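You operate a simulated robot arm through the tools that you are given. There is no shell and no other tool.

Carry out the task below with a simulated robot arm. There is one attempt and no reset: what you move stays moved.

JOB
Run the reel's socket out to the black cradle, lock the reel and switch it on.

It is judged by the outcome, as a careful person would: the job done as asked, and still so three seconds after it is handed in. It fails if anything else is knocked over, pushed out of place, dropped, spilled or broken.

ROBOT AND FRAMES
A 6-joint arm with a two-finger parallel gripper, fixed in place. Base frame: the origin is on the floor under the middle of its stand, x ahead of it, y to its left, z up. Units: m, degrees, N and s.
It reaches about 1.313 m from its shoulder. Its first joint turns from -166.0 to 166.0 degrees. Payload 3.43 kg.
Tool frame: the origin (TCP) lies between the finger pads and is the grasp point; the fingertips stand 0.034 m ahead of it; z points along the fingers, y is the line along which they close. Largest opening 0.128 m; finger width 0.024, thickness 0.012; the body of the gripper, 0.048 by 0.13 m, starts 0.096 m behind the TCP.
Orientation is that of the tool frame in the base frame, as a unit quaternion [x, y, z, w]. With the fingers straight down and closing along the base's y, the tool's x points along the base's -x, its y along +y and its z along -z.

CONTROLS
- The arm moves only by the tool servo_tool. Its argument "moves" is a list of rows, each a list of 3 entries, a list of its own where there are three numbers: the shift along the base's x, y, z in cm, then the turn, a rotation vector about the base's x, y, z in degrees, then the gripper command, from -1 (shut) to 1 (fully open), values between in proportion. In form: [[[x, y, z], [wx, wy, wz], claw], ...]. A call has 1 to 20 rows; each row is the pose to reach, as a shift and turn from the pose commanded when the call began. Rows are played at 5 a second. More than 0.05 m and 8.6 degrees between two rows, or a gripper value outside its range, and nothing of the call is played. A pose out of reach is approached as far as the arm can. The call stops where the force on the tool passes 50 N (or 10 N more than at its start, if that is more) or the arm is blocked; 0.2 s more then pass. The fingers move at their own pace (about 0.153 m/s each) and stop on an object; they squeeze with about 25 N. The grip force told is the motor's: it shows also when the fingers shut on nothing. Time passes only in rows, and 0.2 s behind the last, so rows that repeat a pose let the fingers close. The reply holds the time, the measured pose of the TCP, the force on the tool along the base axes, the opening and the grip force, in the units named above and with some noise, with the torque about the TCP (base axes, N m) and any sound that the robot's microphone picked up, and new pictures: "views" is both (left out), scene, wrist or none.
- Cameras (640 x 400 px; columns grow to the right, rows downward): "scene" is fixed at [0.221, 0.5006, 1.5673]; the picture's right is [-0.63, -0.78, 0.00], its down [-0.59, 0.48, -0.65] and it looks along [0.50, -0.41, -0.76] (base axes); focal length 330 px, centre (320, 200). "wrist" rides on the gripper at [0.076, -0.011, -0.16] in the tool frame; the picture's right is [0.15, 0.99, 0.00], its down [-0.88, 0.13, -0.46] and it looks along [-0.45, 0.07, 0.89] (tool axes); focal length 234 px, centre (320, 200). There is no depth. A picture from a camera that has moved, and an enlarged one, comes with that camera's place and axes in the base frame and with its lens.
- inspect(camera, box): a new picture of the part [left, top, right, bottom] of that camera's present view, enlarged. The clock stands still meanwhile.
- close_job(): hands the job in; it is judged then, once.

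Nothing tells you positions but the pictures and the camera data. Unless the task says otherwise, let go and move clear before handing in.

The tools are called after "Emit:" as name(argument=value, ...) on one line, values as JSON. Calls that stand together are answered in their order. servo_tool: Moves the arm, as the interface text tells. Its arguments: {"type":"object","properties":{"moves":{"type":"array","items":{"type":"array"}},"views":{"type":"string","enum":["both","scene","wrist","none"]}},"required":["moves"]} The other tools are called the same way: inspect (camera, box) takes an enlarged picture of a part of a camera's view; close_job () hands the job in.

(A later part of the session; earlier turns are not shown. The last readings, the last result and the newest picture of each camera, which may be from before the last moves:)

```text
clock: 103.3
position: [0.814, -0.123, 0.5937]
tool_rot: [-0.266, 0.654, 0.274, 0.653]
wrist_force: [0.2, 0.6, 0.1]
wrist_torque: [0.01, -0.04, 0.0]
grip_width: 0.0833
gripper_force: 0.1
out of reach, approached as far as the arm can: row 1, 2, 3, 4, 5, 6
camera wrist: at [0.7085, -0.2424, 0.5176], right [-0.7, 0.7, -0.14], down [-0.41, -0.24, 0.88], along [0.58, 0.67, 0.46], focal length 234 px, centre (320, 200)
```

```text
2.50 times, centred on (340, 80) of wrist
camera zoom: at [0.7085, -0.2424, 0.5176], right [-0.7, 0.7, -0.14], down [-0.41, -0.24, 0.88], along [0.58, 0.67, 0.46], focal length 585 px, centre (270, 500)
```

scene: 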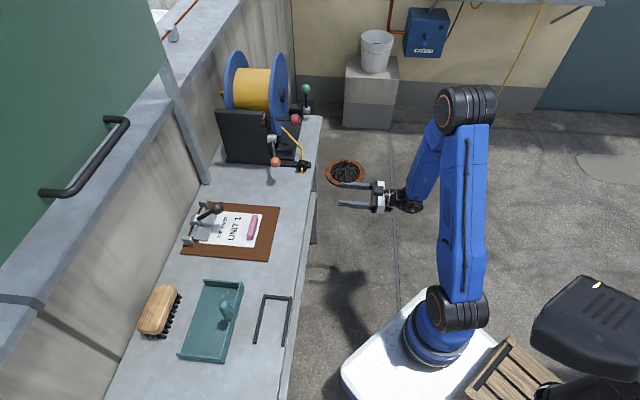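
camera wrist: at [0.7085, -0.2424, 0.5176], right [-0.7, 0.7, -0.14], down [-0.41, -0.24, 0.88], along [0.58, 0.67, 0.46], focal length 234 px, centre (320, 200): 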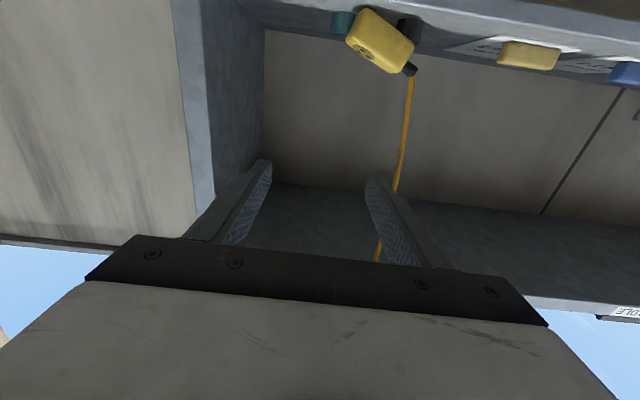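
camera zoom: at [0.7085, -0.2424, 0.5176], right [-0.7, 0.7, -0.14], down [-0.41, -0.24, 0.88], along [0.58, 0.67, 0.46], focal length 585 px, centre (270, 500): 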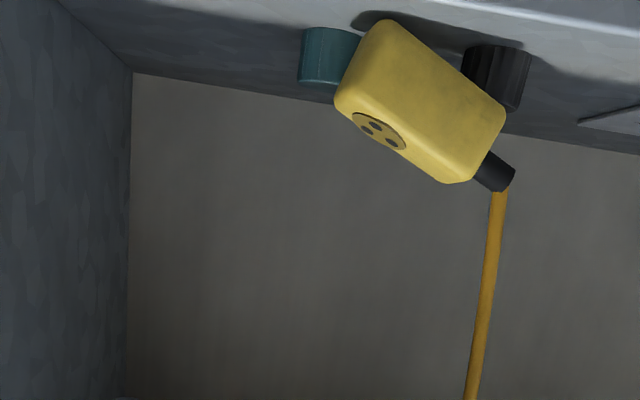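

A level tool can't reach that low, but a steeply tilted one should: fingers pointing mostly down, one in front of and one behind the socket, which would also keep its face up. I'll raise the arm and reorient at a safe distance.

Emit:
servo_tool(moves=[[[-0.4, -0.4, 1.5], [-5.8, 5.8, 0], 0.3], [[-0.8, -0.8, 3], [-11.6, 11.6, 0], 0.3], [[-1.2, -1.2, 4.5], [-17.4, 17.4, 0], 0.3], [[-1.6, -1.6, 6], [-23.2, 23.2, 0], 0.3], [[-2, -2, 7.5], [-29, 29, 0], 0.3], [[-2.4, -2.4, 9], [-34.8, 34.8, 0], 0.3], [[-2.8, -2.8, 10.5], [-40.6, 40.6, 0], 0.3], [[-3.2, -3.2, 12], [-46.4, 46.4, 0], 0.3], [[-3.6, -3.6, 13.5], [-52.2, 52.2, 0], 0.3], [[-4, -4, 15], [-58, 58, 0], 0.3], [[-4.2, -4.2, 16], [-63.64, 63.64, 0], 0.3]], views="none")

Emit:
servo_tool(moves=[[[0, 0, 0], [0, 0, 8.2], 0.3], [[0, 0, 0], [0, 0, 16.4], 0.3], [[0, 0, 0], [0, 0, 24.6], 0.3], [[0, 0, 0], [0, 0, 32.8], 0.3], [[0, 0, 0], [0, 0, 41], 0.3], [[0, 0, 0], [0, 0, 49.2], 0.3], [[0, 0, 0], [0, 0, 57.4], 0.3], [[0, 0, 0], [0, 0, 65.6], 0.3], [[0, 0, 0], [0, 0, 73.8], 0.3], [[0, 0, 0], [0, 0, 82], 0.3], [[0, 0, 0], [0, 0, 90], 0.3], [[0, 0, 0], [0, 0, 90], 0.3]], views="both")

```text
clock: 105.7
position: [0.7722, -0.1657, 0.7505]
tool_rot: [-0.381, 0.925, -0.001, 0.003]
wrist_force: [-1.5, 0.1, 0.0]
wrist_torque: [0.02, 0.02, -0.02]
grip_width: 0.0829
gripper_force: 0.2
```

```text
clock: 108.3
position: [0.7713, -0.165, 0.7516]
tool_rot: [0.923, -0.384, -0.002, -0.003]
wrist_force: [0.5, -0.1, 0.1]
wrist_torque: [-0.01, 0.0, -0.02]
grip_width: 0.0832
gripper_force: 0.0
camera wrist: at [0.8322, -0.212, 0.9116], right [-0.6, -0.8, 0.0], down [-0.71, 0.53, 0.46], along [-0.37, 0.28, -0.89], focal length 234 px, centre (320, 200)
```

scene: 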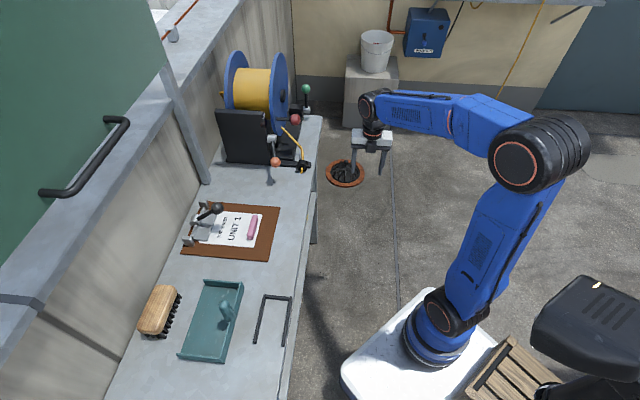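
wrist: 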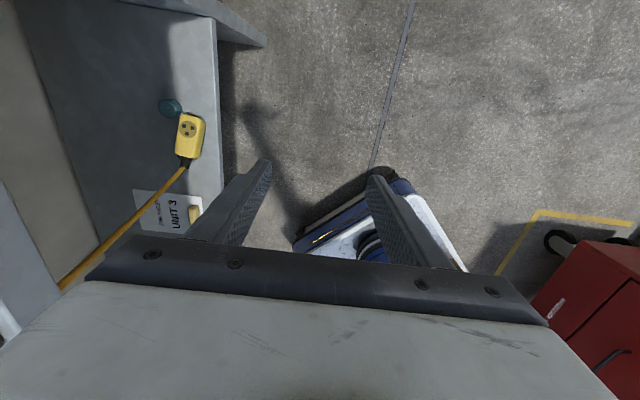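

The lower shelf and socket are in clear view now. I'll enlarge them to fix the socket's position.

Emit:
inspect(camera="wrist", box=[110, 70, 270, 250])

```text
2.22 times, centred on (190, 160) of wrist
camera zoom: at [0.8322, -0.212, 0.9116], right [-0.6, -0.8, 0.0], down [-0.71, 0.53, 0.46], along [-0.37, 0.28, -0.89], focal length 520 px, centre (609, 289)
```

zoom: 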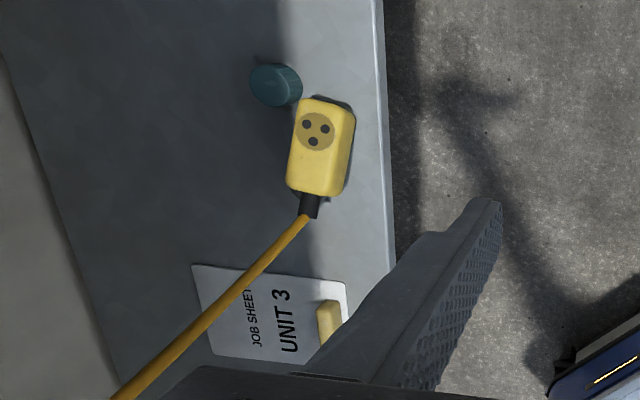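

The socket leans on the black cylinder with its boot end raised, body centre near [0.897, 0.037, 0.47]. I'll tilt the tool about 28° so the wrist clears the bench edge, and come in with one finger in front of and one behind the raised end.

Emit:
servo_tool(moves=[[[0.5, 2.3, -2.5], [3.3, -3.3, 0], 0.02], [[1.1, 4.6, -5], [6.6, -6.6, 0], 0.02], [[1.6, 7, -7.6], [9.9, -9.9, 0], 0.02], [[2.1, 9.3, -10.1], [13.2, -13.2, 0], 0.02], [[2.7, 11.6, -12.7], [16.5, -16.5, 0], 0.02], [[3.2, 13.95, -15.2], [19.8, -19.8, 0], 0.02], [[3.2, 13.95, -15.2], [19.8, -19.8, 0], 0.02]], views="both")

Emit:
inspect(camera="wrist", box=[150, 60, 390, 250])

```text
clock: 109.9
position: [0.8069, -0.018, 0.6117]
tool_rot: [0.896, -0.377, 0.088, -0.219]
wrist_force: [0.1, 0.0, -0.6]
wrist_torque: [-0.03, 0.03, -0.01]
grip_width: 0.0654
gripper_force: 0.1
out of reach, approached as far as the arm can: row 6, 7
camera wrist: at [0.8153, -0.116, 0.7602], right [-0.53, -0.72, -0.45], down [-0.85, 0.4, 0.35], along [-0.07, 0.57, -0.82], focal length 234 px, centre (320, 200)
```

scene: 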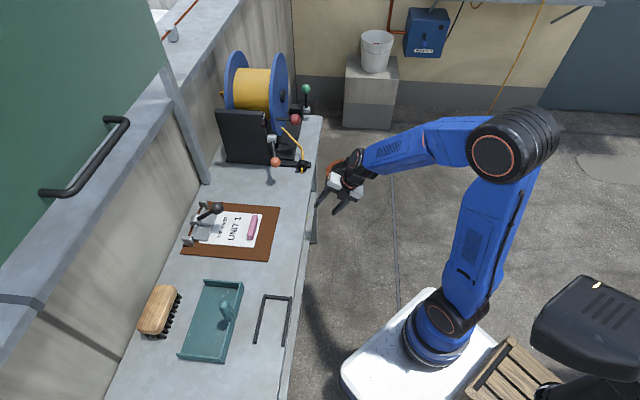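
wrist: 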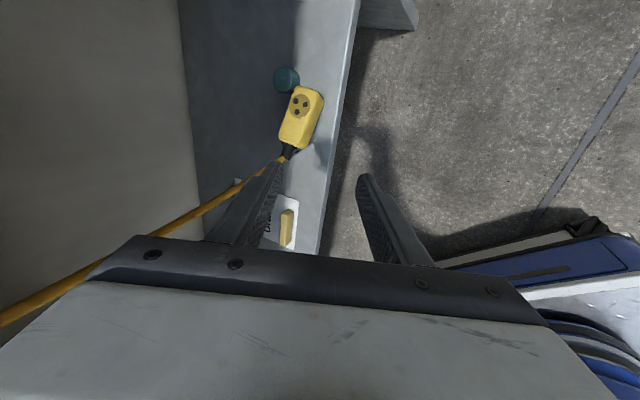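

```text
2.11 times, centred on (270, 155) of wrist
camera zoom: at [0.8153, -0.116, 0.7602], right [-0.53, -0.72, -0.45], down [-0.85, 0.4, 0.35], along [-0.07, 0.57, -0.82], focal length 493 px, centre (425, 295)
```

zoom: 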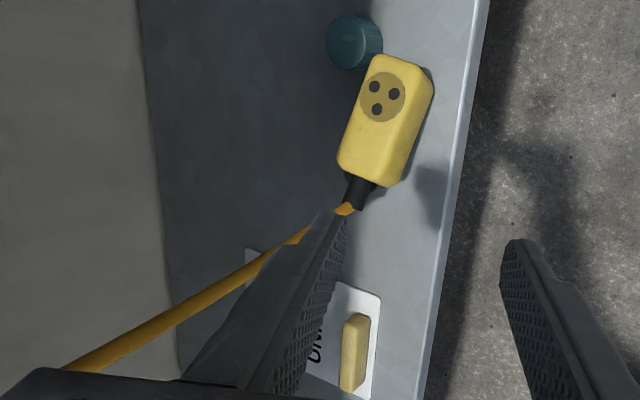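

The arm reports it can't quite go lower with this tilt. I'll test how the reach changes a little further out with slightly less tilt.

Emit:
servo_tool(moves=[[[0.5, 0.5, -0.5], [-1, 1, 0], 0.02], [[1.5, 1.5, -1.5], [-2, 2, 0], 0.02], [[2.2, 2.2, -2.5], [-3, 3, 0], 0.02], [[2.8, 2.8, -3.5], [-4, 4, 0], 0.02], [[2.8, 2.8, -3.5], [-4, 4, 0], 0.02]], views="wrist")

```text
clock: 111.1
position: [0.8334, 0.0115, 0.5769]
tool_rot: [0.905, -0.377, 0.071, -0.181]
wrist_force: [1.0, -0.5, -0.1]
wrist_torque: [0.01, 0.02, 0.03]
grip_width: 0.0653
gripper_force: 0.1
camera wrist: at [0.8521, -0.0794, 0.7295], right [-0.55, -0.75, -0.38], down [-0.83, 0.41, 0.38], along [-0.13, 0.52, -0.84], focal length 234 px, centre (320, 200)
```

wrist: 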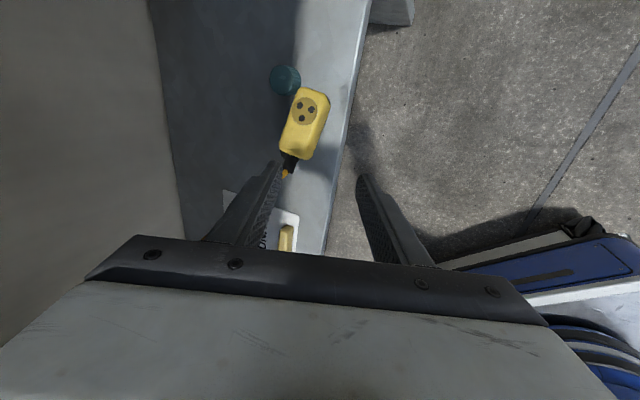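

Emit:
servo_tool(moves=[[[0.5, 0.3, -1], [1, -1, 0], 0.02], [[1.1, 1.0, -2], [2, -2, 0], 0.02], [[1.8, 1.7, -2.8], [3, -3, 0], 0.02], [[2.3, 2.0, -3.4], [3.7, -3.7, 0], 0.02], [[2.3, 2.0, -3.4], [3.7, -3.7, 0], 0.02]], views="both")

Emit:
inspect(camera="wrist", box=[180, 60, 420, 250])

Emit:
inspect(camera="scene", box=[270, 120, 400, 230])

```text
clock: 112.3
position: [0.8628, 0.0391, 0.559]
tool_rot: [0.897, -0.377, 0.084, -0.214]
wrist_force: [0.0, 1.0, -0.2]
wrist_torque: [-0.03, -0.01, -0.01]
grip_width: 0.0653
gripper_force: 0.2
out of reach, approached as far as the arm can: row 3, 4, 5
camera wrist: at [0.872, -0.0591, 0.7071], right [-0.53, -0.72, -0.44], down [-0.84, 0.4, 0.36], along [-0.08, 0.56, -0.82], focal length 234 px, centre (320, 200)
```

scene: 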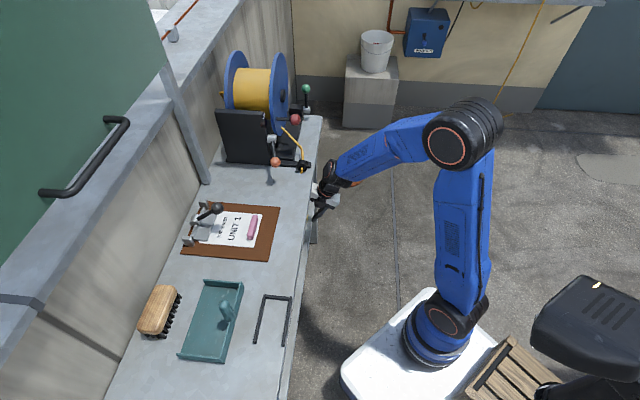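
wrist: 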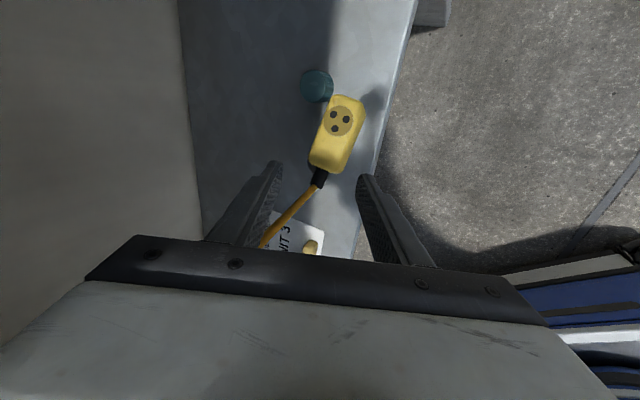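

```text
2.11 times, centred on (300, 155) of wrist
camera zoom: at [0.872, -0.0591, 0.7071], right [-0.53, -0.72, -0.44], down [-0.84, 0.4, 0.36], along [-0.08, 0.56, -0.82], focal length 493 px, centre (362, 295)
```

zoom: 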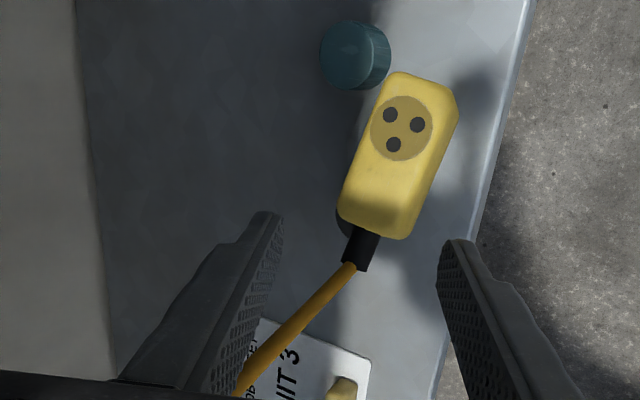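

```text
3.64 times, centred on (335, 175) of scene
camera zoom: at [0.221, 0.5006, 1.5673], right [-0.63, -0.78, 0.0], down [-0.59, 0.48, -0.65], along [0.5, -0.41, -0.76], focal length 1201 px, centre (266, 291)
```

zoom: 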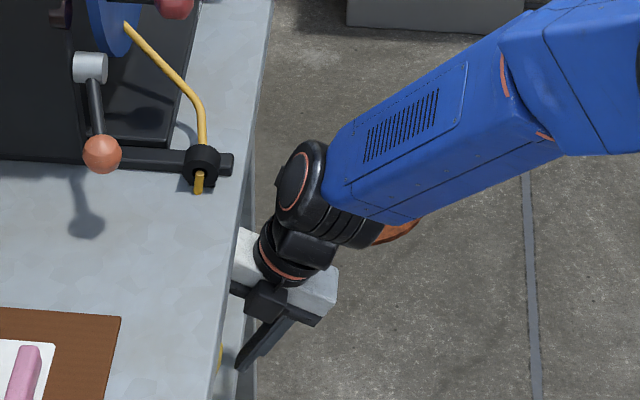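

The arm is nearly there and limited by combined tilt and depth. I'll ease the tilt slightly to 24° and continue down, which still leaves about 2 cm between the wrist and the bench edge.

Emit:
servo_tool(moves=[[[0.1, 0.1, -0.8], [-0.6, 0.6, 0], 0.02], [[0.2, 0.2, -1.6], [-1.2, 1.2, 0], 0.02], [[0.35, 0.35, -2.4], [-1.9, 1.9, 0], 0.02], [[0.45, 0.45, -3.2], [-1.9, 1.9, 0], 0.02], [[0.45, 0.45, -3.2], [-1.9, 1.9, 0], 0.02]], views="both")

Emit:
inspect(camera="wrist", box=[180, 60, 420, 250])

Emit:
inspect(camera="scene", box=[270, 120, 400, 230])

```text
clock: 113.5
position: [0.8656, 0.0438, 0.5286]
tool_rot: [0.901, -0.377, 0.078, -0.198]
wrist_force: [0.7, 0.4, 0.4]
wrist_torque: [0.02, -0.01, 0.01]
grip_width: 0.0655
gripper_force: 0.1
camera wrist: at [0.8801, -0.0508, 0.6784], right [-0.54, -0.73, -0.41], down [-0.84, 0.41, 0.37], along [-0.1, 0.54, -0.83], focal length 234 px, centre (320, 200)
```

scene: 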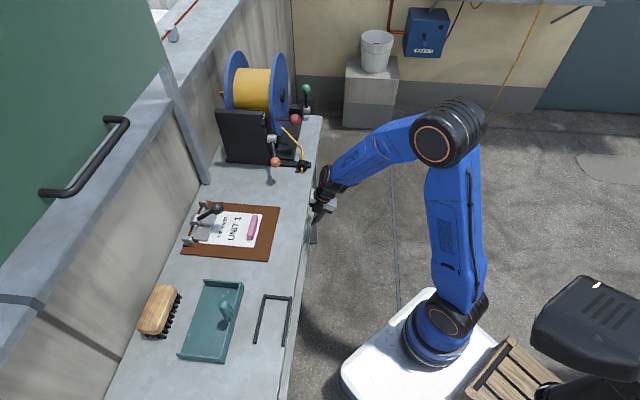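
wrist: 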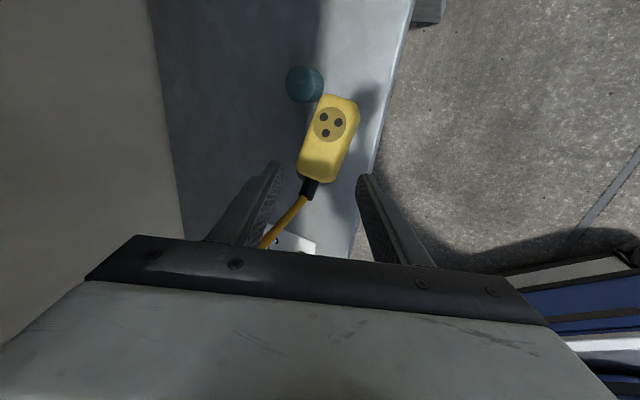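

```text
2.11 times, centred on (300, 155) of wrist
camera zoom: at [0.8801, -0.0508, 0.6784], right [-0.54, -0.73, -0.41], down [-0.84, 0.41, 0.37], along [-0.1, 0.54, -0.83], focal length 493 px, centre (362, 295)
```

zoom: 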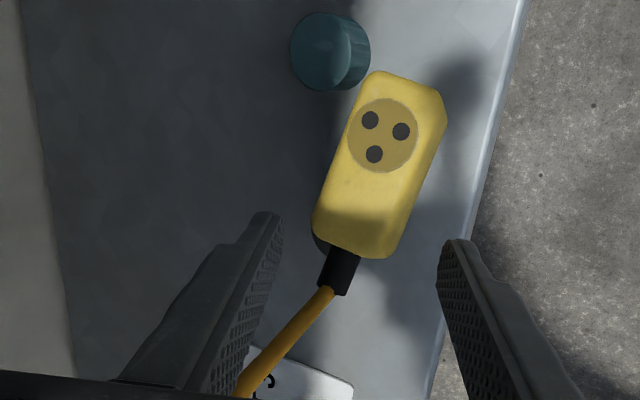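

```text
3.64 times, centred on (335, 175) of scene
camera zoom: at [0.221, 0.5006, 1.5673], right [-0.63, -0.78, 0.0], down [-0.59, 0.48, -0.65], along [0.5, -0.41, -0.76], focal length 1201 px, centre (266, 291)
```

zoom: 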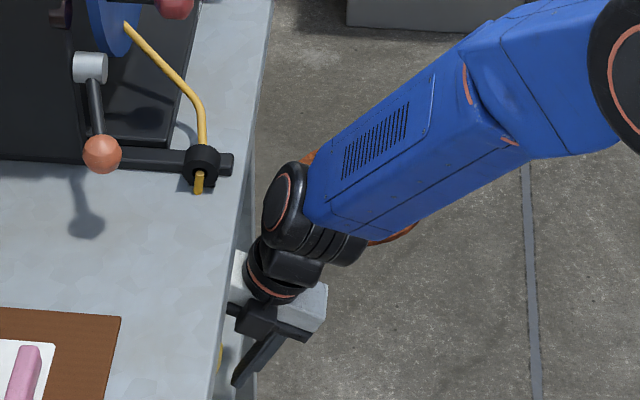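

Still reachable and centred on the raised end. I'll go the last 2 cm along the tool axis and close.

Emit:
servo_tool(moves=[[[0.22, 0.22, -0.7], [0, 0, 0], 0.02], [[0.45, 0.45, -1.4], [0, 0, 0], 0.02], [[0.65, 0.65, -2.0], [0, 0, 0], 0.02], [[0.65, 0.65, -2.0], [0, 0, 0], 0.02]], views="wrist")

Emit:
inspect(camera="wrist", box=[180, 60, 420, 250])

```text
clock: 114.5
position: [0.8749, 0.0537, 0.5159]
tool_rot: [0.902, -0.377, 0.077, -0.196]
wrist_force: [-0.1, -0.1, -0.1]
wrist_torque: [0.01, -0.01, -0.02]
grip_width: 0.0651
gripper_force: 0.1
out of reach, approached as far as the arm can: row 2, 3, 4
camera wrist: at [0.8898, -0.0402, 0.6664], right [-0.54, -0.74, -0.41], down [-0.83, 0.41, 0.37], along [-0.1, 0.54, -0.83], focal length 234 px, centre (320, 200)
```

wrist: 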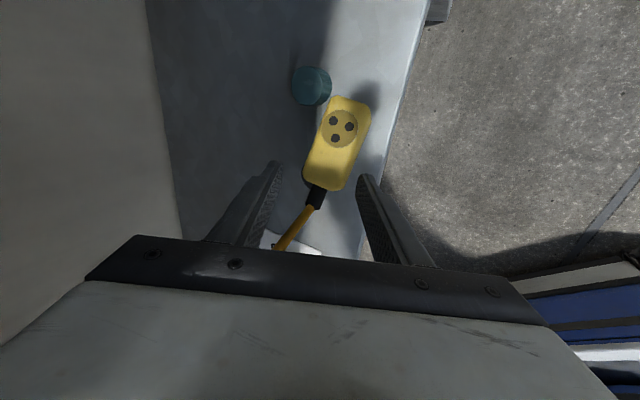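

```text
2.11 times, centred on (300, 155) of wrist
camera zoom: at [0.8898, -0.0402, 0.6664], right [-0.54, -0.74, -0.41], down [-0.83, 0.41, 0.37], along [-0.1, 0.54, -0.83], focal length 493 px, centre (362, 295)
```

zoom: 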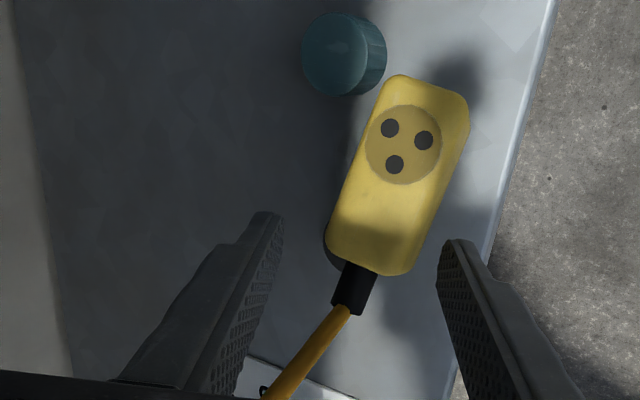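

Emit:
servo_tool(moves=[[[-0.25, -0.25, -0.2], [0, 0, 0], 0.02], [[-0.45, -0.45, -0.5], [0, 0, 0], 0.02], [[-0.45, -0.45, -0.5], [0, 0, 0], 0.02]], views="none")

```text
clock: 115.3
position: [0.8739, 0.0529, 0.5174]
tool_rot: [0.902, -0.377, 0.077, -0.195]
wrist_force: [-1.2, -0.1, 0.3]
wrist_torque: [0.02, -0.01, 0.03]
grip_width: 0.0654
gripper_force: 0.0
out of reach, approached as far as the arm can: row 1, 2, 3
```

Emit:
servo_tool(moves=[[[0.05, 0.05, 0.6], [0, 0, 0], 0.02], [[0.05, 0.05, 1.2], [0, 0, 0], 0.02], [[0.05, 0.05, 1.2], [0, 0, 0], 0.02]], views="wrist")

```text
clock: 116.1
position: [0.8742, 0.0526, 0.53]
tool_rot: [0.901, -0.376, 0.079, -0.201]
wrist_force: [0.5, 0.3, 0.5]
wrist_torque: [0.01, 0.01, 0.02]
grip_width: 0.0654
gripper_force: 0.1
camera wrist: at [0.8875, -0.0423, 0.6793], right [-0.53, -0.73, -0.42], down [-0.84, 0.4, 0.37], along [-0.1, 0.55, -0.83], focal length 234 px, centre (320, 200)
```

wrist: 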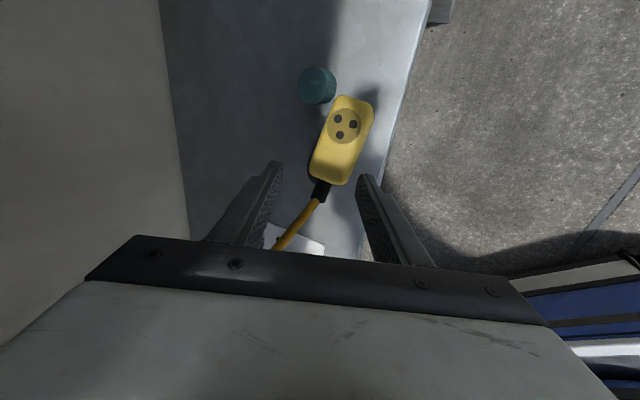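

Emit:
servo_tool(moves=[[[-0.3, -0.3, 0], [0, 0, 0], 0.02], [[-0.3, -0.3, -0.7], [0, 0, 0], 0.02], [[-0.3, -0.3, -1.3], [0, 0, 0], 0.02], [[-0.3, -0.3, -1.3], [0, 0, 0], 0.02]], views="wrist")

Emit:
inspect(camera="wrist", box=[180, 60, 420, 250])

```text
clock: 117.1
position: [0.8705, 0.0515, 0.5204]
tool_rot: [0.901, -0.378, 0.078, -0.197]
wrist_force: [-0.3, -0.3, 0.0]
wrist_torque: [0.01, 0.0, -0.01]
grip_width: 0.0653
gripper_force: 0.0
out of reach, approached as far as the arm can: row 3, 4
camera wrist: at [0.8861, -0.0433, 0.6694], right [-0.54, -0.73, -0.41], down [-0.83, 0.41, 0.37], along [-0.1, 0.54, -0.83], focal length 234 px, centre (320, 200)
```

wrist: 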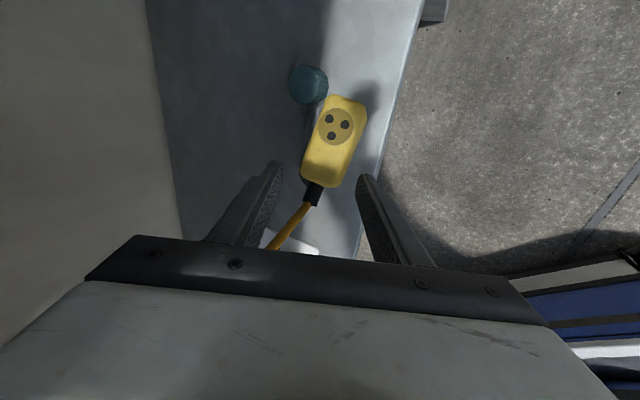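

```text
2.11 times, centred on (300, 155) of wrist
camera zoom: at [0.8861, -0.0433, 0.6694], right [-0.54, -0.73, -0.41], down [-0.83, 0.41, 0.37], along [-0.1, 0.54, -0.83], focal length 493 px, centre (362, 295)
```

zoom: 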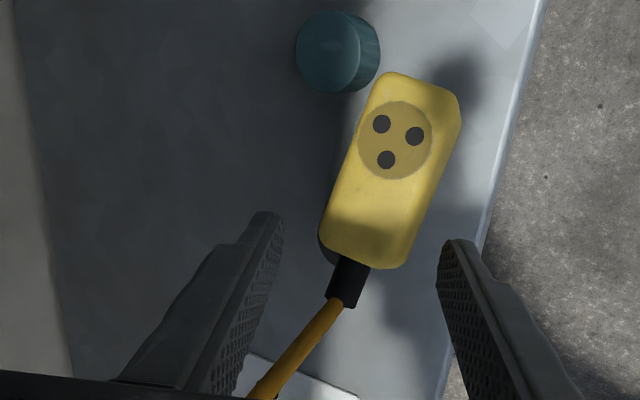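

Emit:
inspect(camera="scene", box=[280, 130, 360, 220])

```text
4.44 times, centred on (320, 175) of scene
camera zoom: at [0.221, 0.5006, 1.5673], right [-0.63, -0.78, 0.0], down [-0.59, 0.48, -0.65], along [0.5, -0.41, -0.76], focal length 1467 px, centre (320, 311)
```

zoom: 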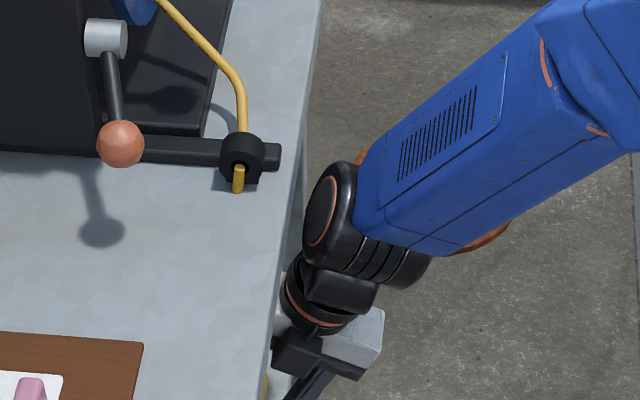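

The body grip would only catch a few millimetres, but the fingertips reach the boot (the black strain relief) well. I'll shift along to straddle the boot.

Emit:
servo_tool(moves=[[[-0.4, 0.4, 0], [0, 0, 0], 0.02], [[-0.8, 0.8, 0], [0, 0, 0], -0.2], [[-1.3, 1.3, 0], [0, 0, 0], -0.3], [[-1.3, 1.3, -0.1], [0, 0, 0], -0.3]], views="wrist")

Emit:
inspect(camera="wrist", box=[220, 80, 420, 250])

```text
clock: 118.1
position: [0.8599, 0.0648, 0.5197]
tool_rot: [0.901, -0.377, 0.078, -0.198]
wrist_force: [0.0, -0.9, -0.4]
wrist_torque: [0.0, -0.01, 0.03]
grip_width: 0.0447
gripper_force: 0.0
camera wrist: at [0.8733, -0.0293, 0.6691], right [-0.54, -0.73, -0.41], down [-0.84, 0.41, 0.37], along [-0.1, 0.54, -0.83], focal length 234 px, centre (320, 200)
```

wrist: 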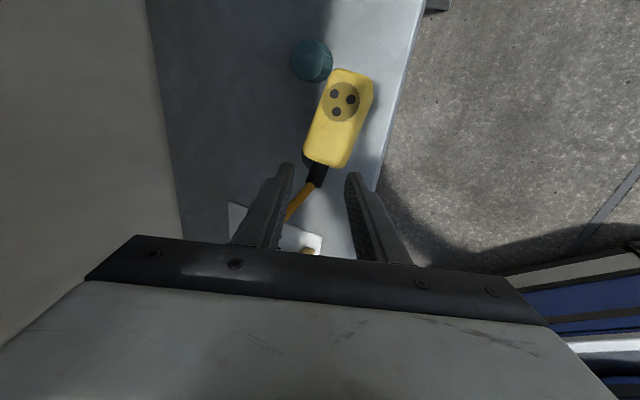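

```text
2.35 times, centred on (320, 165) of wrist
camera zoom: at [0.8733, -0.0293, 0.6691], right [-0.54, -0.73, -0.41], down [-0.84, 0.41, 0.37], along [-0.1, 0.54, -0.83], focal length 551 px, centre (320, 282)
```

zoom: 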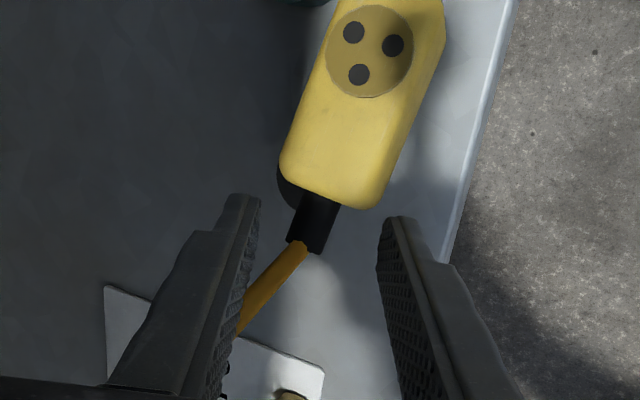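

The boot lies between the fingertips. I'll close on it.

Emit:
servo_tool(moves=[[[0, 0, 0], [0, 0, 0], -0.6], [[0, 0, 0], [0, 0, 0], -0.85], [[0, 0, 0], [0, 0, 0], -1], [[0, 0, 0], [0, 0, 0], -1], [[0, 0, 0], [0, 0, 0], -1]], views="wrist")

Emit:
inspect(camera="wrist", box=[220, 80, 420, 250])

```text
clock: 119.3
position: [0.8587, 0.0646, 0.5198]
tool_rot: [0.901, -0.377, 0.077, -0.198]
wrist_force: [-0.4, -0.4, 0.4]
wrist_torque: [-0.04, 0.01, -0.02]
grip_width: 0.0
gripper_force: 24.7
camera wrist: at [0.8733, -0.0293, 0.6691], right [-0.54, -0.73, -0.41], down [-0.84, 0.41, 0.37], along [-0.1, 0.54, -0.83], focal length 234 px, centre (320, 200)
```

wrist: 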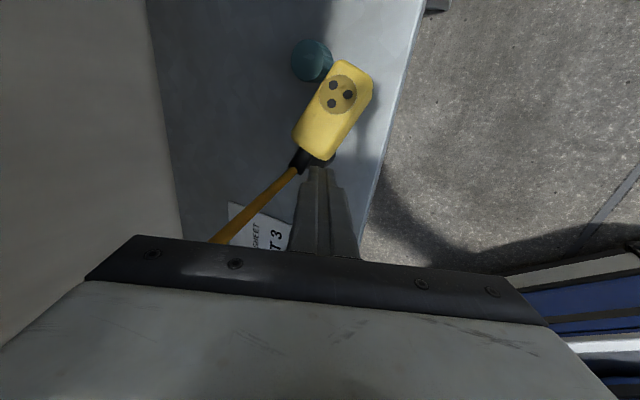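

```text
2.35 times, centred on (320, 165) of wrist
camera zoom: at [0.8733, -0.0293, 0.6691], right [-0.54, -0.73, -0.41], down [-0.84, 0.41, 0.37], along [-0.1, 0.54, -0.83], focal length 551 px, centre (320, 282)
```

zoom: 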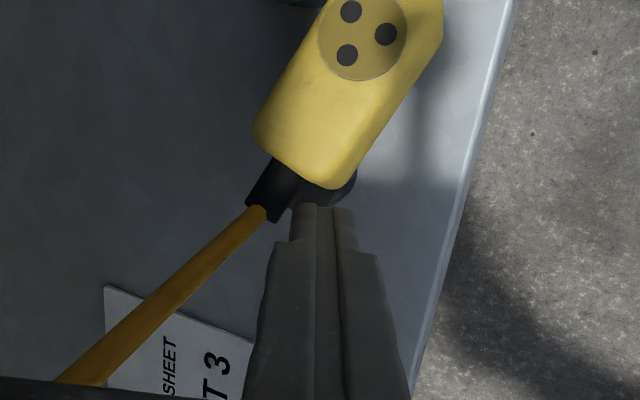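

The boot squeezed out sideways and the socket only pivoted a little; the cylinders are where they were. I need to get lower, so I'll test how deep the arm can reach with less tilt, a bit further out and clear of everything.

Emit:
servo_tool(moves=[[[-0.8, -0.6, 1.5], [0, 0, 0], -1], [[-2, -1, 3], [0, 0, 0], -1], [[-4, -0.5, 3], [-1.2, 1.2, 0], -1], [[-6, 1, 2.5], [-2.4, 2.4, 0], -1], [[-7, 1.8, 1], [-3.5, 3.5, 0], -1], [[-7, 1.8, -1], [-3.5, 3.5, 0], -1], [[-7, 1.8, -3], [-3.5, 3.5, 0], -1], [[-7, 1.8, -4], [-3.5, 3.5, 0], -1]], views="both")

```text
clock: 121.1
position: [0.7889, 0.0821, 0.4781]
tool_rot: [0.909, -0.378, 0.063, -0.163]
wrist_force: [-0.1, -0.3, -0.2]
wrist_torque: [-0.01, -0.02, 0.0]
grip_width: 0.0
gripper_force: 25.0
camera wrist: at [0.8114, -0.0039, 0.6321], right [-0.56, -0.76, -0.34], down [-0.82, 0.43, 0.39], along [-0.15, 0.5, -0.85], focal length 234 px, centre (320, 200)
```

scene: 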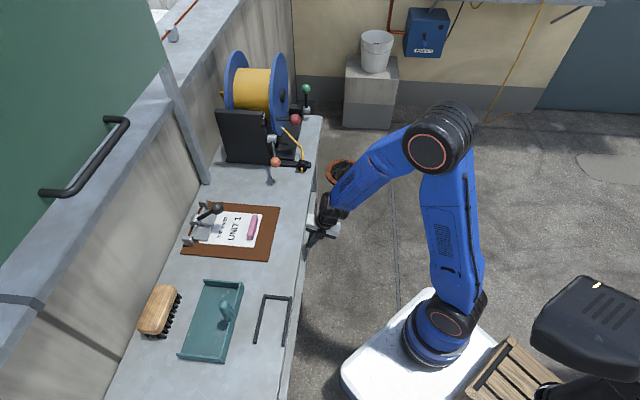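
wrist: 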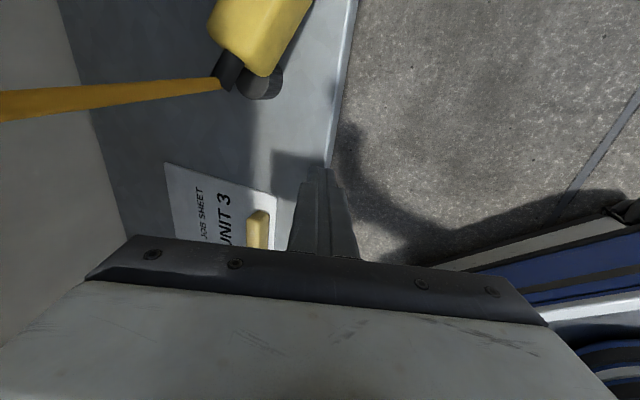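

With 20° of tilt the arm reaches low enough. I'll use one opened finger to reach behind the socket, keeping clear of both cylinders, and draw it gently toward the shelf's front edge where I can grip it properly.

Emit:
servo_tool(moves=[[[0, 0, 4], [0, 0, 0], -0.5], [[0, 0, 8], [0, 0, 0], 0.3], [[2.8, -2.6, 8.5], [0, 0, 0], 0.875], [[5.6, -5, 8.5], [0, 0, 0], 0.875], [[8.6, -7.55, 8.5], [0, 0, 0], 0.875], [[8.6, -7.55, 8.5], [0, 0, 0], 0.875]], views="wrist")

Emit:
inspect(camera="wrist", box=[180, 50, 440, 250])

```text
clock: 122.5
position: [0.8756, 0.008, 0.5623]
tool_rot: [0.909, -0.38, 0.062, -0.162]
wrist_force: [0.2, 0.1, 0.0]
wrist_torque: [0.02, 0.03, 0.0]
grip_width: 0.1201
gripper_force: 0.1
camera wrist: at [0.8972, -0.079, 0.7166], right [-0.56, -0.76, -0.34], down [-0.82, 0.43, 0.39], along [-0.15, 0.5, -0.85], focal length 234 px, centre (320, 200)
```

wrist: 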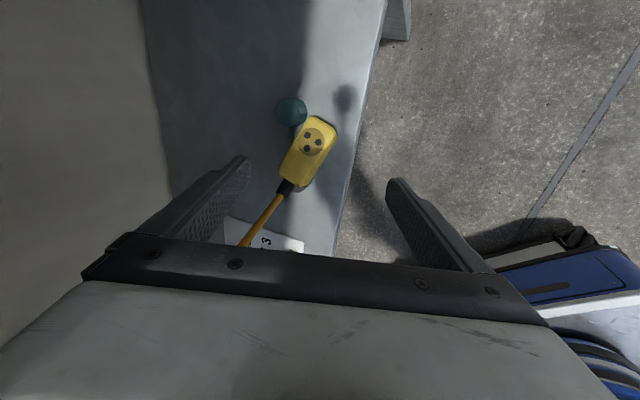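

```text
2.00 times, centred on (310, 150) of wrist
camera zoom: at [0.8972, -0.079, 0.7166], right [-0.56, -0.76, -0.34], down [-0.82, 0.43, 0.39], along [-0.15, 0.5, -0.85], focal length 468 px, centre (340, 300)
```

zoom: 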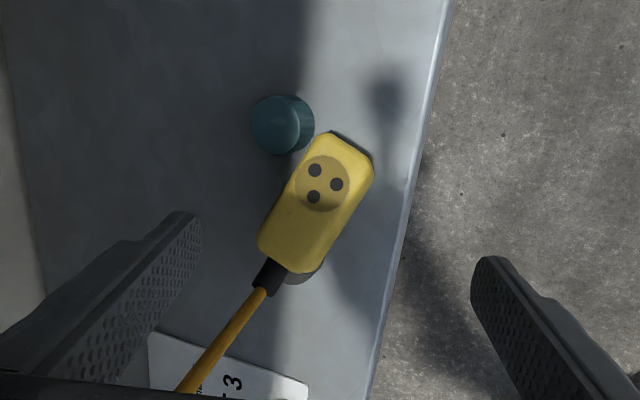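

Emit:
servo_tool(moves=[[[0, 0, -1], [0, 0, 0], 1], [[0, 0, -3.5], [0, 0, 0], 1], [[0, 0, -6], [0, 0, 0], 1], [[0, 0, -8], [0, 0, 0], 1], [[0, 0, -9.2], [0, 0, 0], 1], [[0, 0, -9.2], [0, 0, 0], 1]], views="wrist")

Emit:
inspect(camera="wrist", box=[180, 50, 440, 250])

```text
clock: 123.9
position: [0.8749, 0.0081, 0.472]
tool_rot: [0.909, -0.379, 0.063, -0.161]
wrist_force: [0.4, 0.1, -0.8]
wrist_torque: [0.01, 0.01, -0.01]
grip_width: 0.1281
gripper_force: 0.0
camera wrist: at [0.8978, -0.0781, 0.6251], right [-0.56, -0.76, -0.34], down [-0.81, 0.43, 0.39], along [-0.15, 0.49, -0.86], focal length 234 px, centre (320, 200)
```

wrist: 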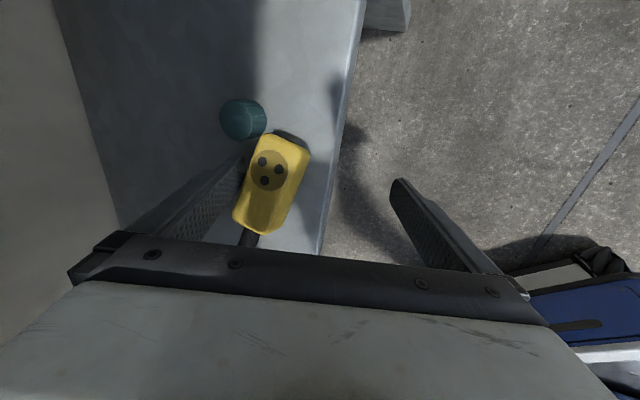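

```text
2.00 times, centred on (310, 150) of wrist
camera zoom: at [0.8978, -0.0781, 0.6251], right [-0.56, -0.76, -0.34], down [-0.81, 0.43, 0.39], along [-0.15, 0.49, -0.86], focal length 468 px, centre (340, 300)
```

zoom: 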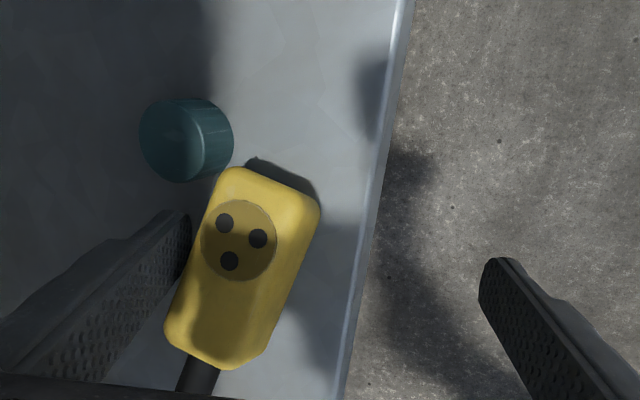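

One finger is now behind the socket with no contact elsewhere. I'll draw it gently toward the front edge.

Emit:
servo_tool(moves=[[[-0.6, -0.6, 0], [0, 0, 0], 1], [[-1.2, -1.2, 0], [0, 0, 0], 1], [[-1.8, -1.8, 0], [0, 0, 0], 1], [[-2.3, -2.3, 0], [0, 0, 0], 1], [[-2.3, -2.3, 0], [0, 0, 0], 1]], views="wrist")

Emit:
inspect(camera="wrist", box=[180, 50, 440, 250])

```text
clock: 125.1
position: [0.8569, -0.0117, 0.4817]
tool_rot: [0.909, -0.381, 0.06, -0.157]
wrist_force: [1.3, 1.9, 3.7]
wrist_torque: [0.13, -0.19, 0.06]
grip_width: 0.128
gripper_force: 0.1
out of reach, approached as far as the arm can: row 3, 4, 5
camera wrist: at [0.8799, -0.0964, 0.6348], right [-0.56, -0.76, -0.33], down [-0.81, 0.43, 0.39], along [-0.16, 0.49, -0.86], focal length 234 px, centre (320, 200)
```

wrist: 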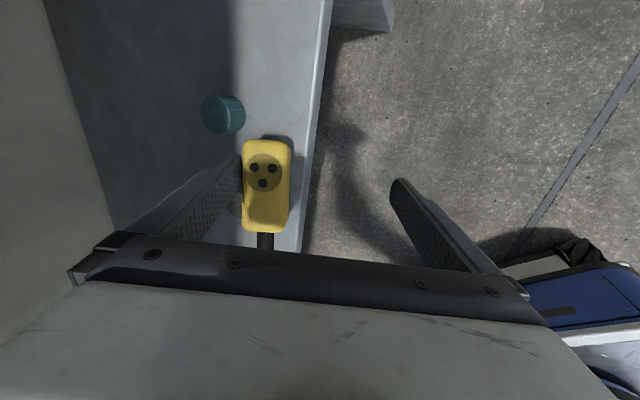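

```text
2.00 times, centred on (310, 150) of wrist
camera zoom: at [0.8799, -0.0964, 0.6348], right [-0.56, -0.76, -0.33], down [-0.81, 0.43, 0.39], along [-0.16, 0.49, -0.86], focal length 468 px, centre (340, 300)
```

zoom: 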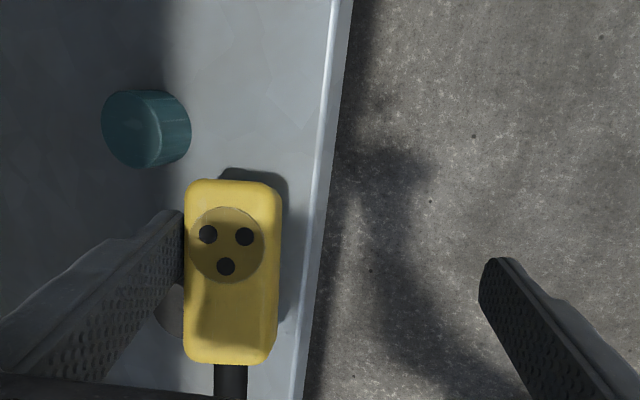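

The socket slid forward and lined up with the finger, and neither cylinder has moved. Its boot end is held up by the cable. I'll centre the gripper on it and close.

Emit:
servo_tool(moves=[[[0.8, 0.8, 0.3], [0, 0, 0], 1], [[1.6, 1.6, 0.6], [0, 0, 0], 1], [[2.28, 2.28, 0.6], [0, 0, 0], 1], [[2.28, 2.28, 0.6], [0, 0, 0], 1]], views="wrist")

Emit:
inspect(camera="wrist", box=[180, 50, 440, 250])

```text
clock: 126.1
position: [0.8794, 0.0114, 0.4871]
tool_rot: [0.909, -0.379, 0.063, -0.163]
wrist_force: [-0.2, 0.3, 1.0]
wrist_torque: [0.02, -0.01, -0.03]
grip_width: 0.1281
gripper_force: 0.1
camera wrist: at [0.9018, -0.0747, 0.6399], right [-0.56, -0.76, -0.34], down [-0.82, 0.43, 0.39], along [-0.15, 0.5, -0.85], focal length 234 px, centre (320, 200)
```

wrist: 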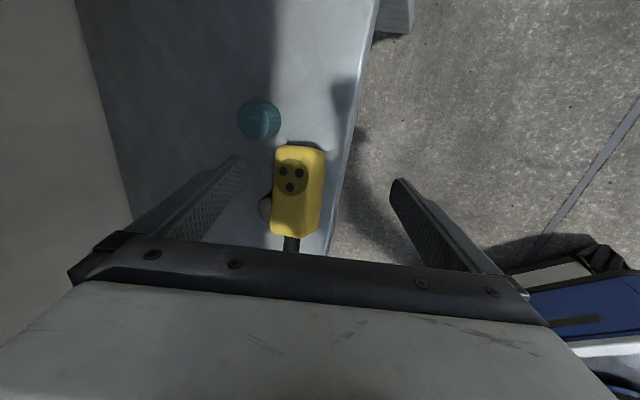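

```text
2.00 times, centred on (310, 150) of wrist
camera zoom: at [0.9018, -0.0747, 0.6399], right [-0.56, -0.76, -0.34], down [-0.82, 0.43, 0.39], along [-0.15, 0.5, -0.85], focal length 468 px, centre (340, 300)
```

zoom: 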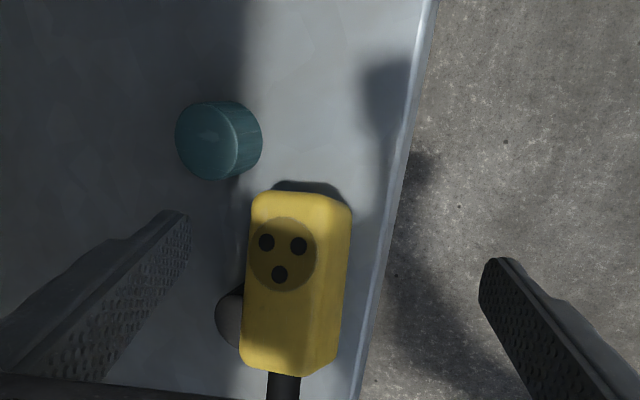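

Emit:
servo_tool(moves=[[[0, 0, 0], [0, 0, 0], 0.6], [[0, 0, 0], [0, 0, 0], 0.2], [[0, 0, 0], [0, 0, 0], -0.1], [[0, 0, 0], [0, 0, 0], -0.4], [[0, 0, 0], [0, 0, 0], -0.8], [[0, 0, 0], [0, 0, 0], -1], [[0, 0, 0], [0, 0, 0], -1]], views="wrist")

Emit:
inspect(camera="wrist", box=[180, 50, 440, 250])

```text
clock: 127.7
position: [0.8793, 0.0113, 0.4857]
tool_rot: [0.908, -0.38, 0.063, -0.163]
wrist_force: [4.6, 2.9, 12.5]
wrist_torque: [-0.13, -0.34, 0.06]
grip_width: 0.0487
gripper_force: 24.7
camera wrist: at [0.9018, -0.0748, 0.6404], right [-0.56, -0.76, -0.34], down [-0.82, 0.43, 0.39], along [-0.15, 0.5, -0.86], focal length 234 px, centre (320, 200)
```

wrist: 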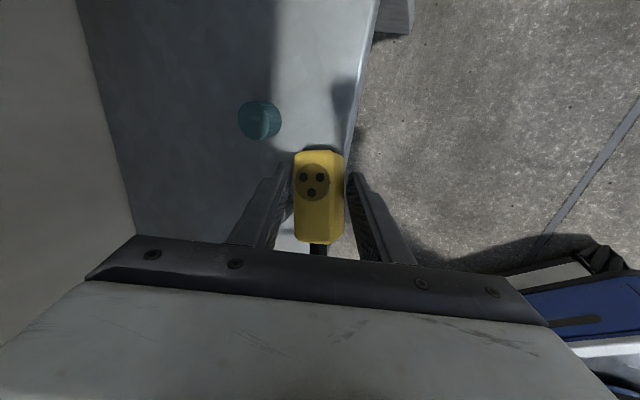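

```text
2.00 times, centred on (310, 150) of wrist
camera zoom: at [0.9018, -0.0748, 0.6404], right [-0.56, -0.76, -0.34], down [-0.82, 0.43, 0.39], along [-0.15, 0.5, -0.86], focal length 468 px, centre (340, 300)
```

zoom: 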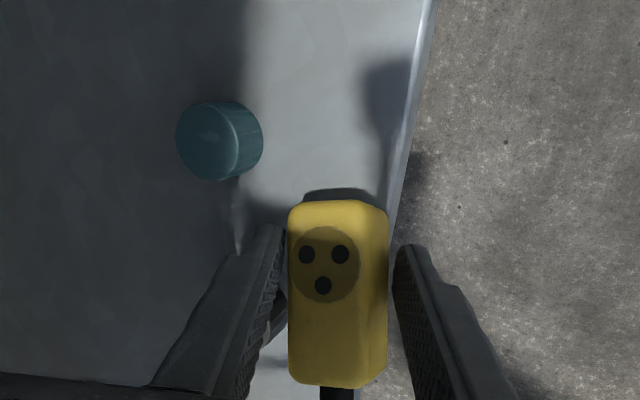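

It's gripped, with a slight upward push from the shelf. I'll lift a little and draw outward, checking that the socket comes along.

Emit:
servo_tool(moves=[[[-0.2, -0.2, 0.5], [0, 0, 0], -1], [[-0.4, -0.4, 1.2], [0, 0, 0], -1], [[-0.8, -0.8, 2], [0, 0, 0], -1], [[-0.8, -0.8, 2], [0, 0, 0], -1]], views="wrist")

Emit:
inspect(camera="wrist", box=[180, 50, 440, 250])

```text
clock: 128.7
position: [0.871, 0.0027, 0.5053]
tool_rot: [0.909, -0.379, 0.062, -0.162]
wrist_force: [-0.6, -0.7, -1.0]
wrist_torque: [-0.04, -0.01, 0.0]
grip_width: 0.0481
gripper_force: 25.4
camera wrist: at [0.8934, -0.0827, 0.6597], right [-0.56, -0.76, -0.34], down [-0.82, 0.43, 0.39], along [-0.15, 0.5, -0.85], focal length 234 px, centre (320, 200)
```

wrist: 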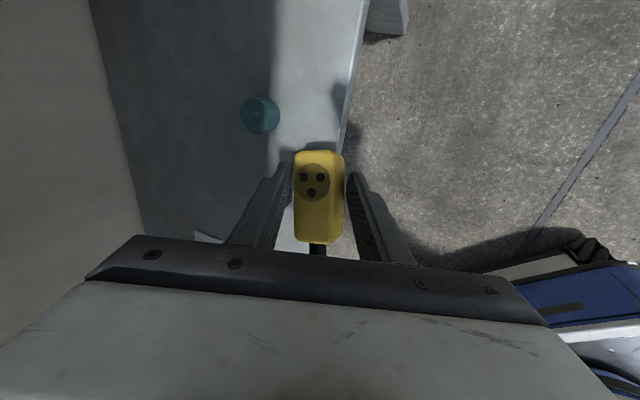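

```text
2.00 times, centred on (310, 150) of wrist
camera zoom: at [0.8934, -0.0827, 0.6597], right [-0.56, -0.76, -0.34], down [-0.82, 0.43, 0.39], along [-0.15, 0.5, -0.85], focal length 468 px, centre (340, 300)
```

zoom: 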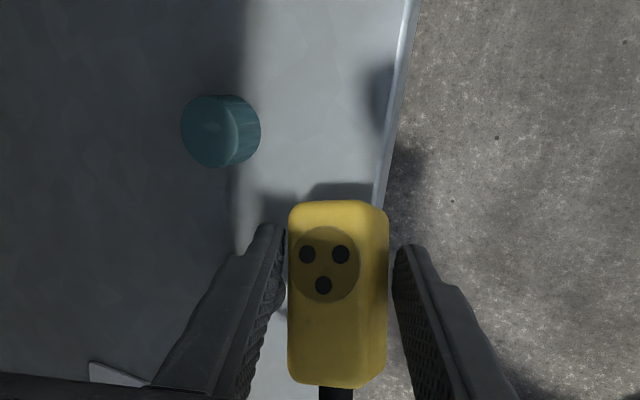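

The socket is firmly held and clear of the shelf. I'll bring it outward from under the bench and then up above bench height.

Emit:
servo_tool(moves=[[[-2.1, -2.1, 1.5], [0, 0, 0], -1], [[-4.2, -4.2, 4], [0, 0, 0], -1], [[-6.4, -6.4, 7.5], [0, 0, 0], -1], [[-8.1, -8.1, 11.5], [0, 0, 0], -1], [[-9.2, -9.2, 16], [0, 0, 0], -1], [[-9.2, -9.2, 20.5], [0, 0, 0], -1], [[-9.2, -9.2, 25], [0, 0, 0], -1], [[-9.2, -9.2, 29.5], [0, 0, 0], -1], [[-9.2, -9.2, 34], [0, 0, 0], -1], [[-9.2, -9.2, 38.5], [0, 0, 0], -1], [[-9.2, -9.2, 43], [0, 0, 0], -1], [[-9.2, -9.2, 46], [0, 0, 0], -1]], views="both")

Emit:
inspect(camera="scene", box=[250, 110, 400, 220])

```text
clock: 131.3
position: [0.7769, -0.0879, 0.9683]
tool_rot: [0.909, -0.379, 0.062, -0.162]
wrist_force: [-0.6, 0.1, -1.7]
wrist_torque: [-0.03, -0.01, 0.01]
grip_width: 0.0474
gripper_force: 25.1
camera wrist: at [0.8006, -0.1743, 1.1214], right [-0.56, -0.76, -0.34], down [-0.82, 0.43, 0.39], along [-0.15, 0.5, -0.85], focal length 234 px, centre (320, 200)
```

scene: 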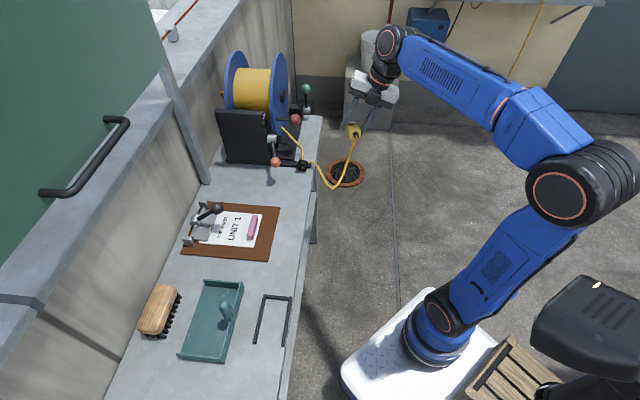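
wrist: 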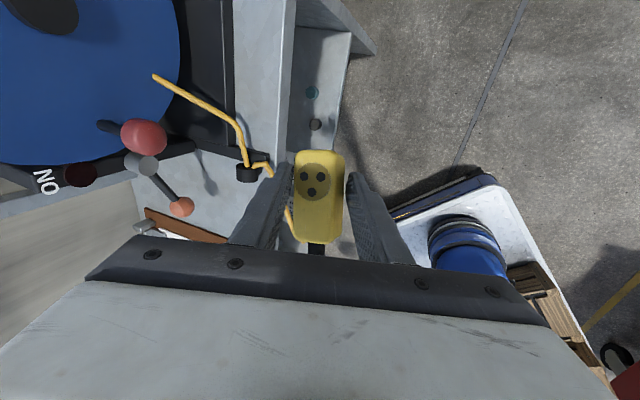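

```text
3.64 times, centred on (325, 165) of scene
camera zoom: at [0.221, 0.5006, 1.5673], right [-0.63, -0.78, 0.0], down [-0.59, 0.48, -0.65], along [0.5, -0.41, -0.76], focal length 1201 px, centre (302, 327)
```

zoom: 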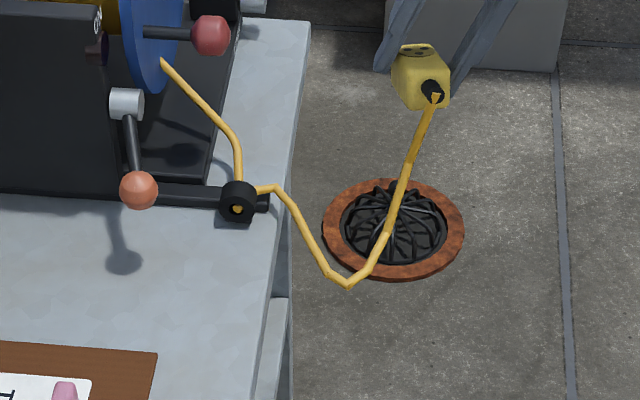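

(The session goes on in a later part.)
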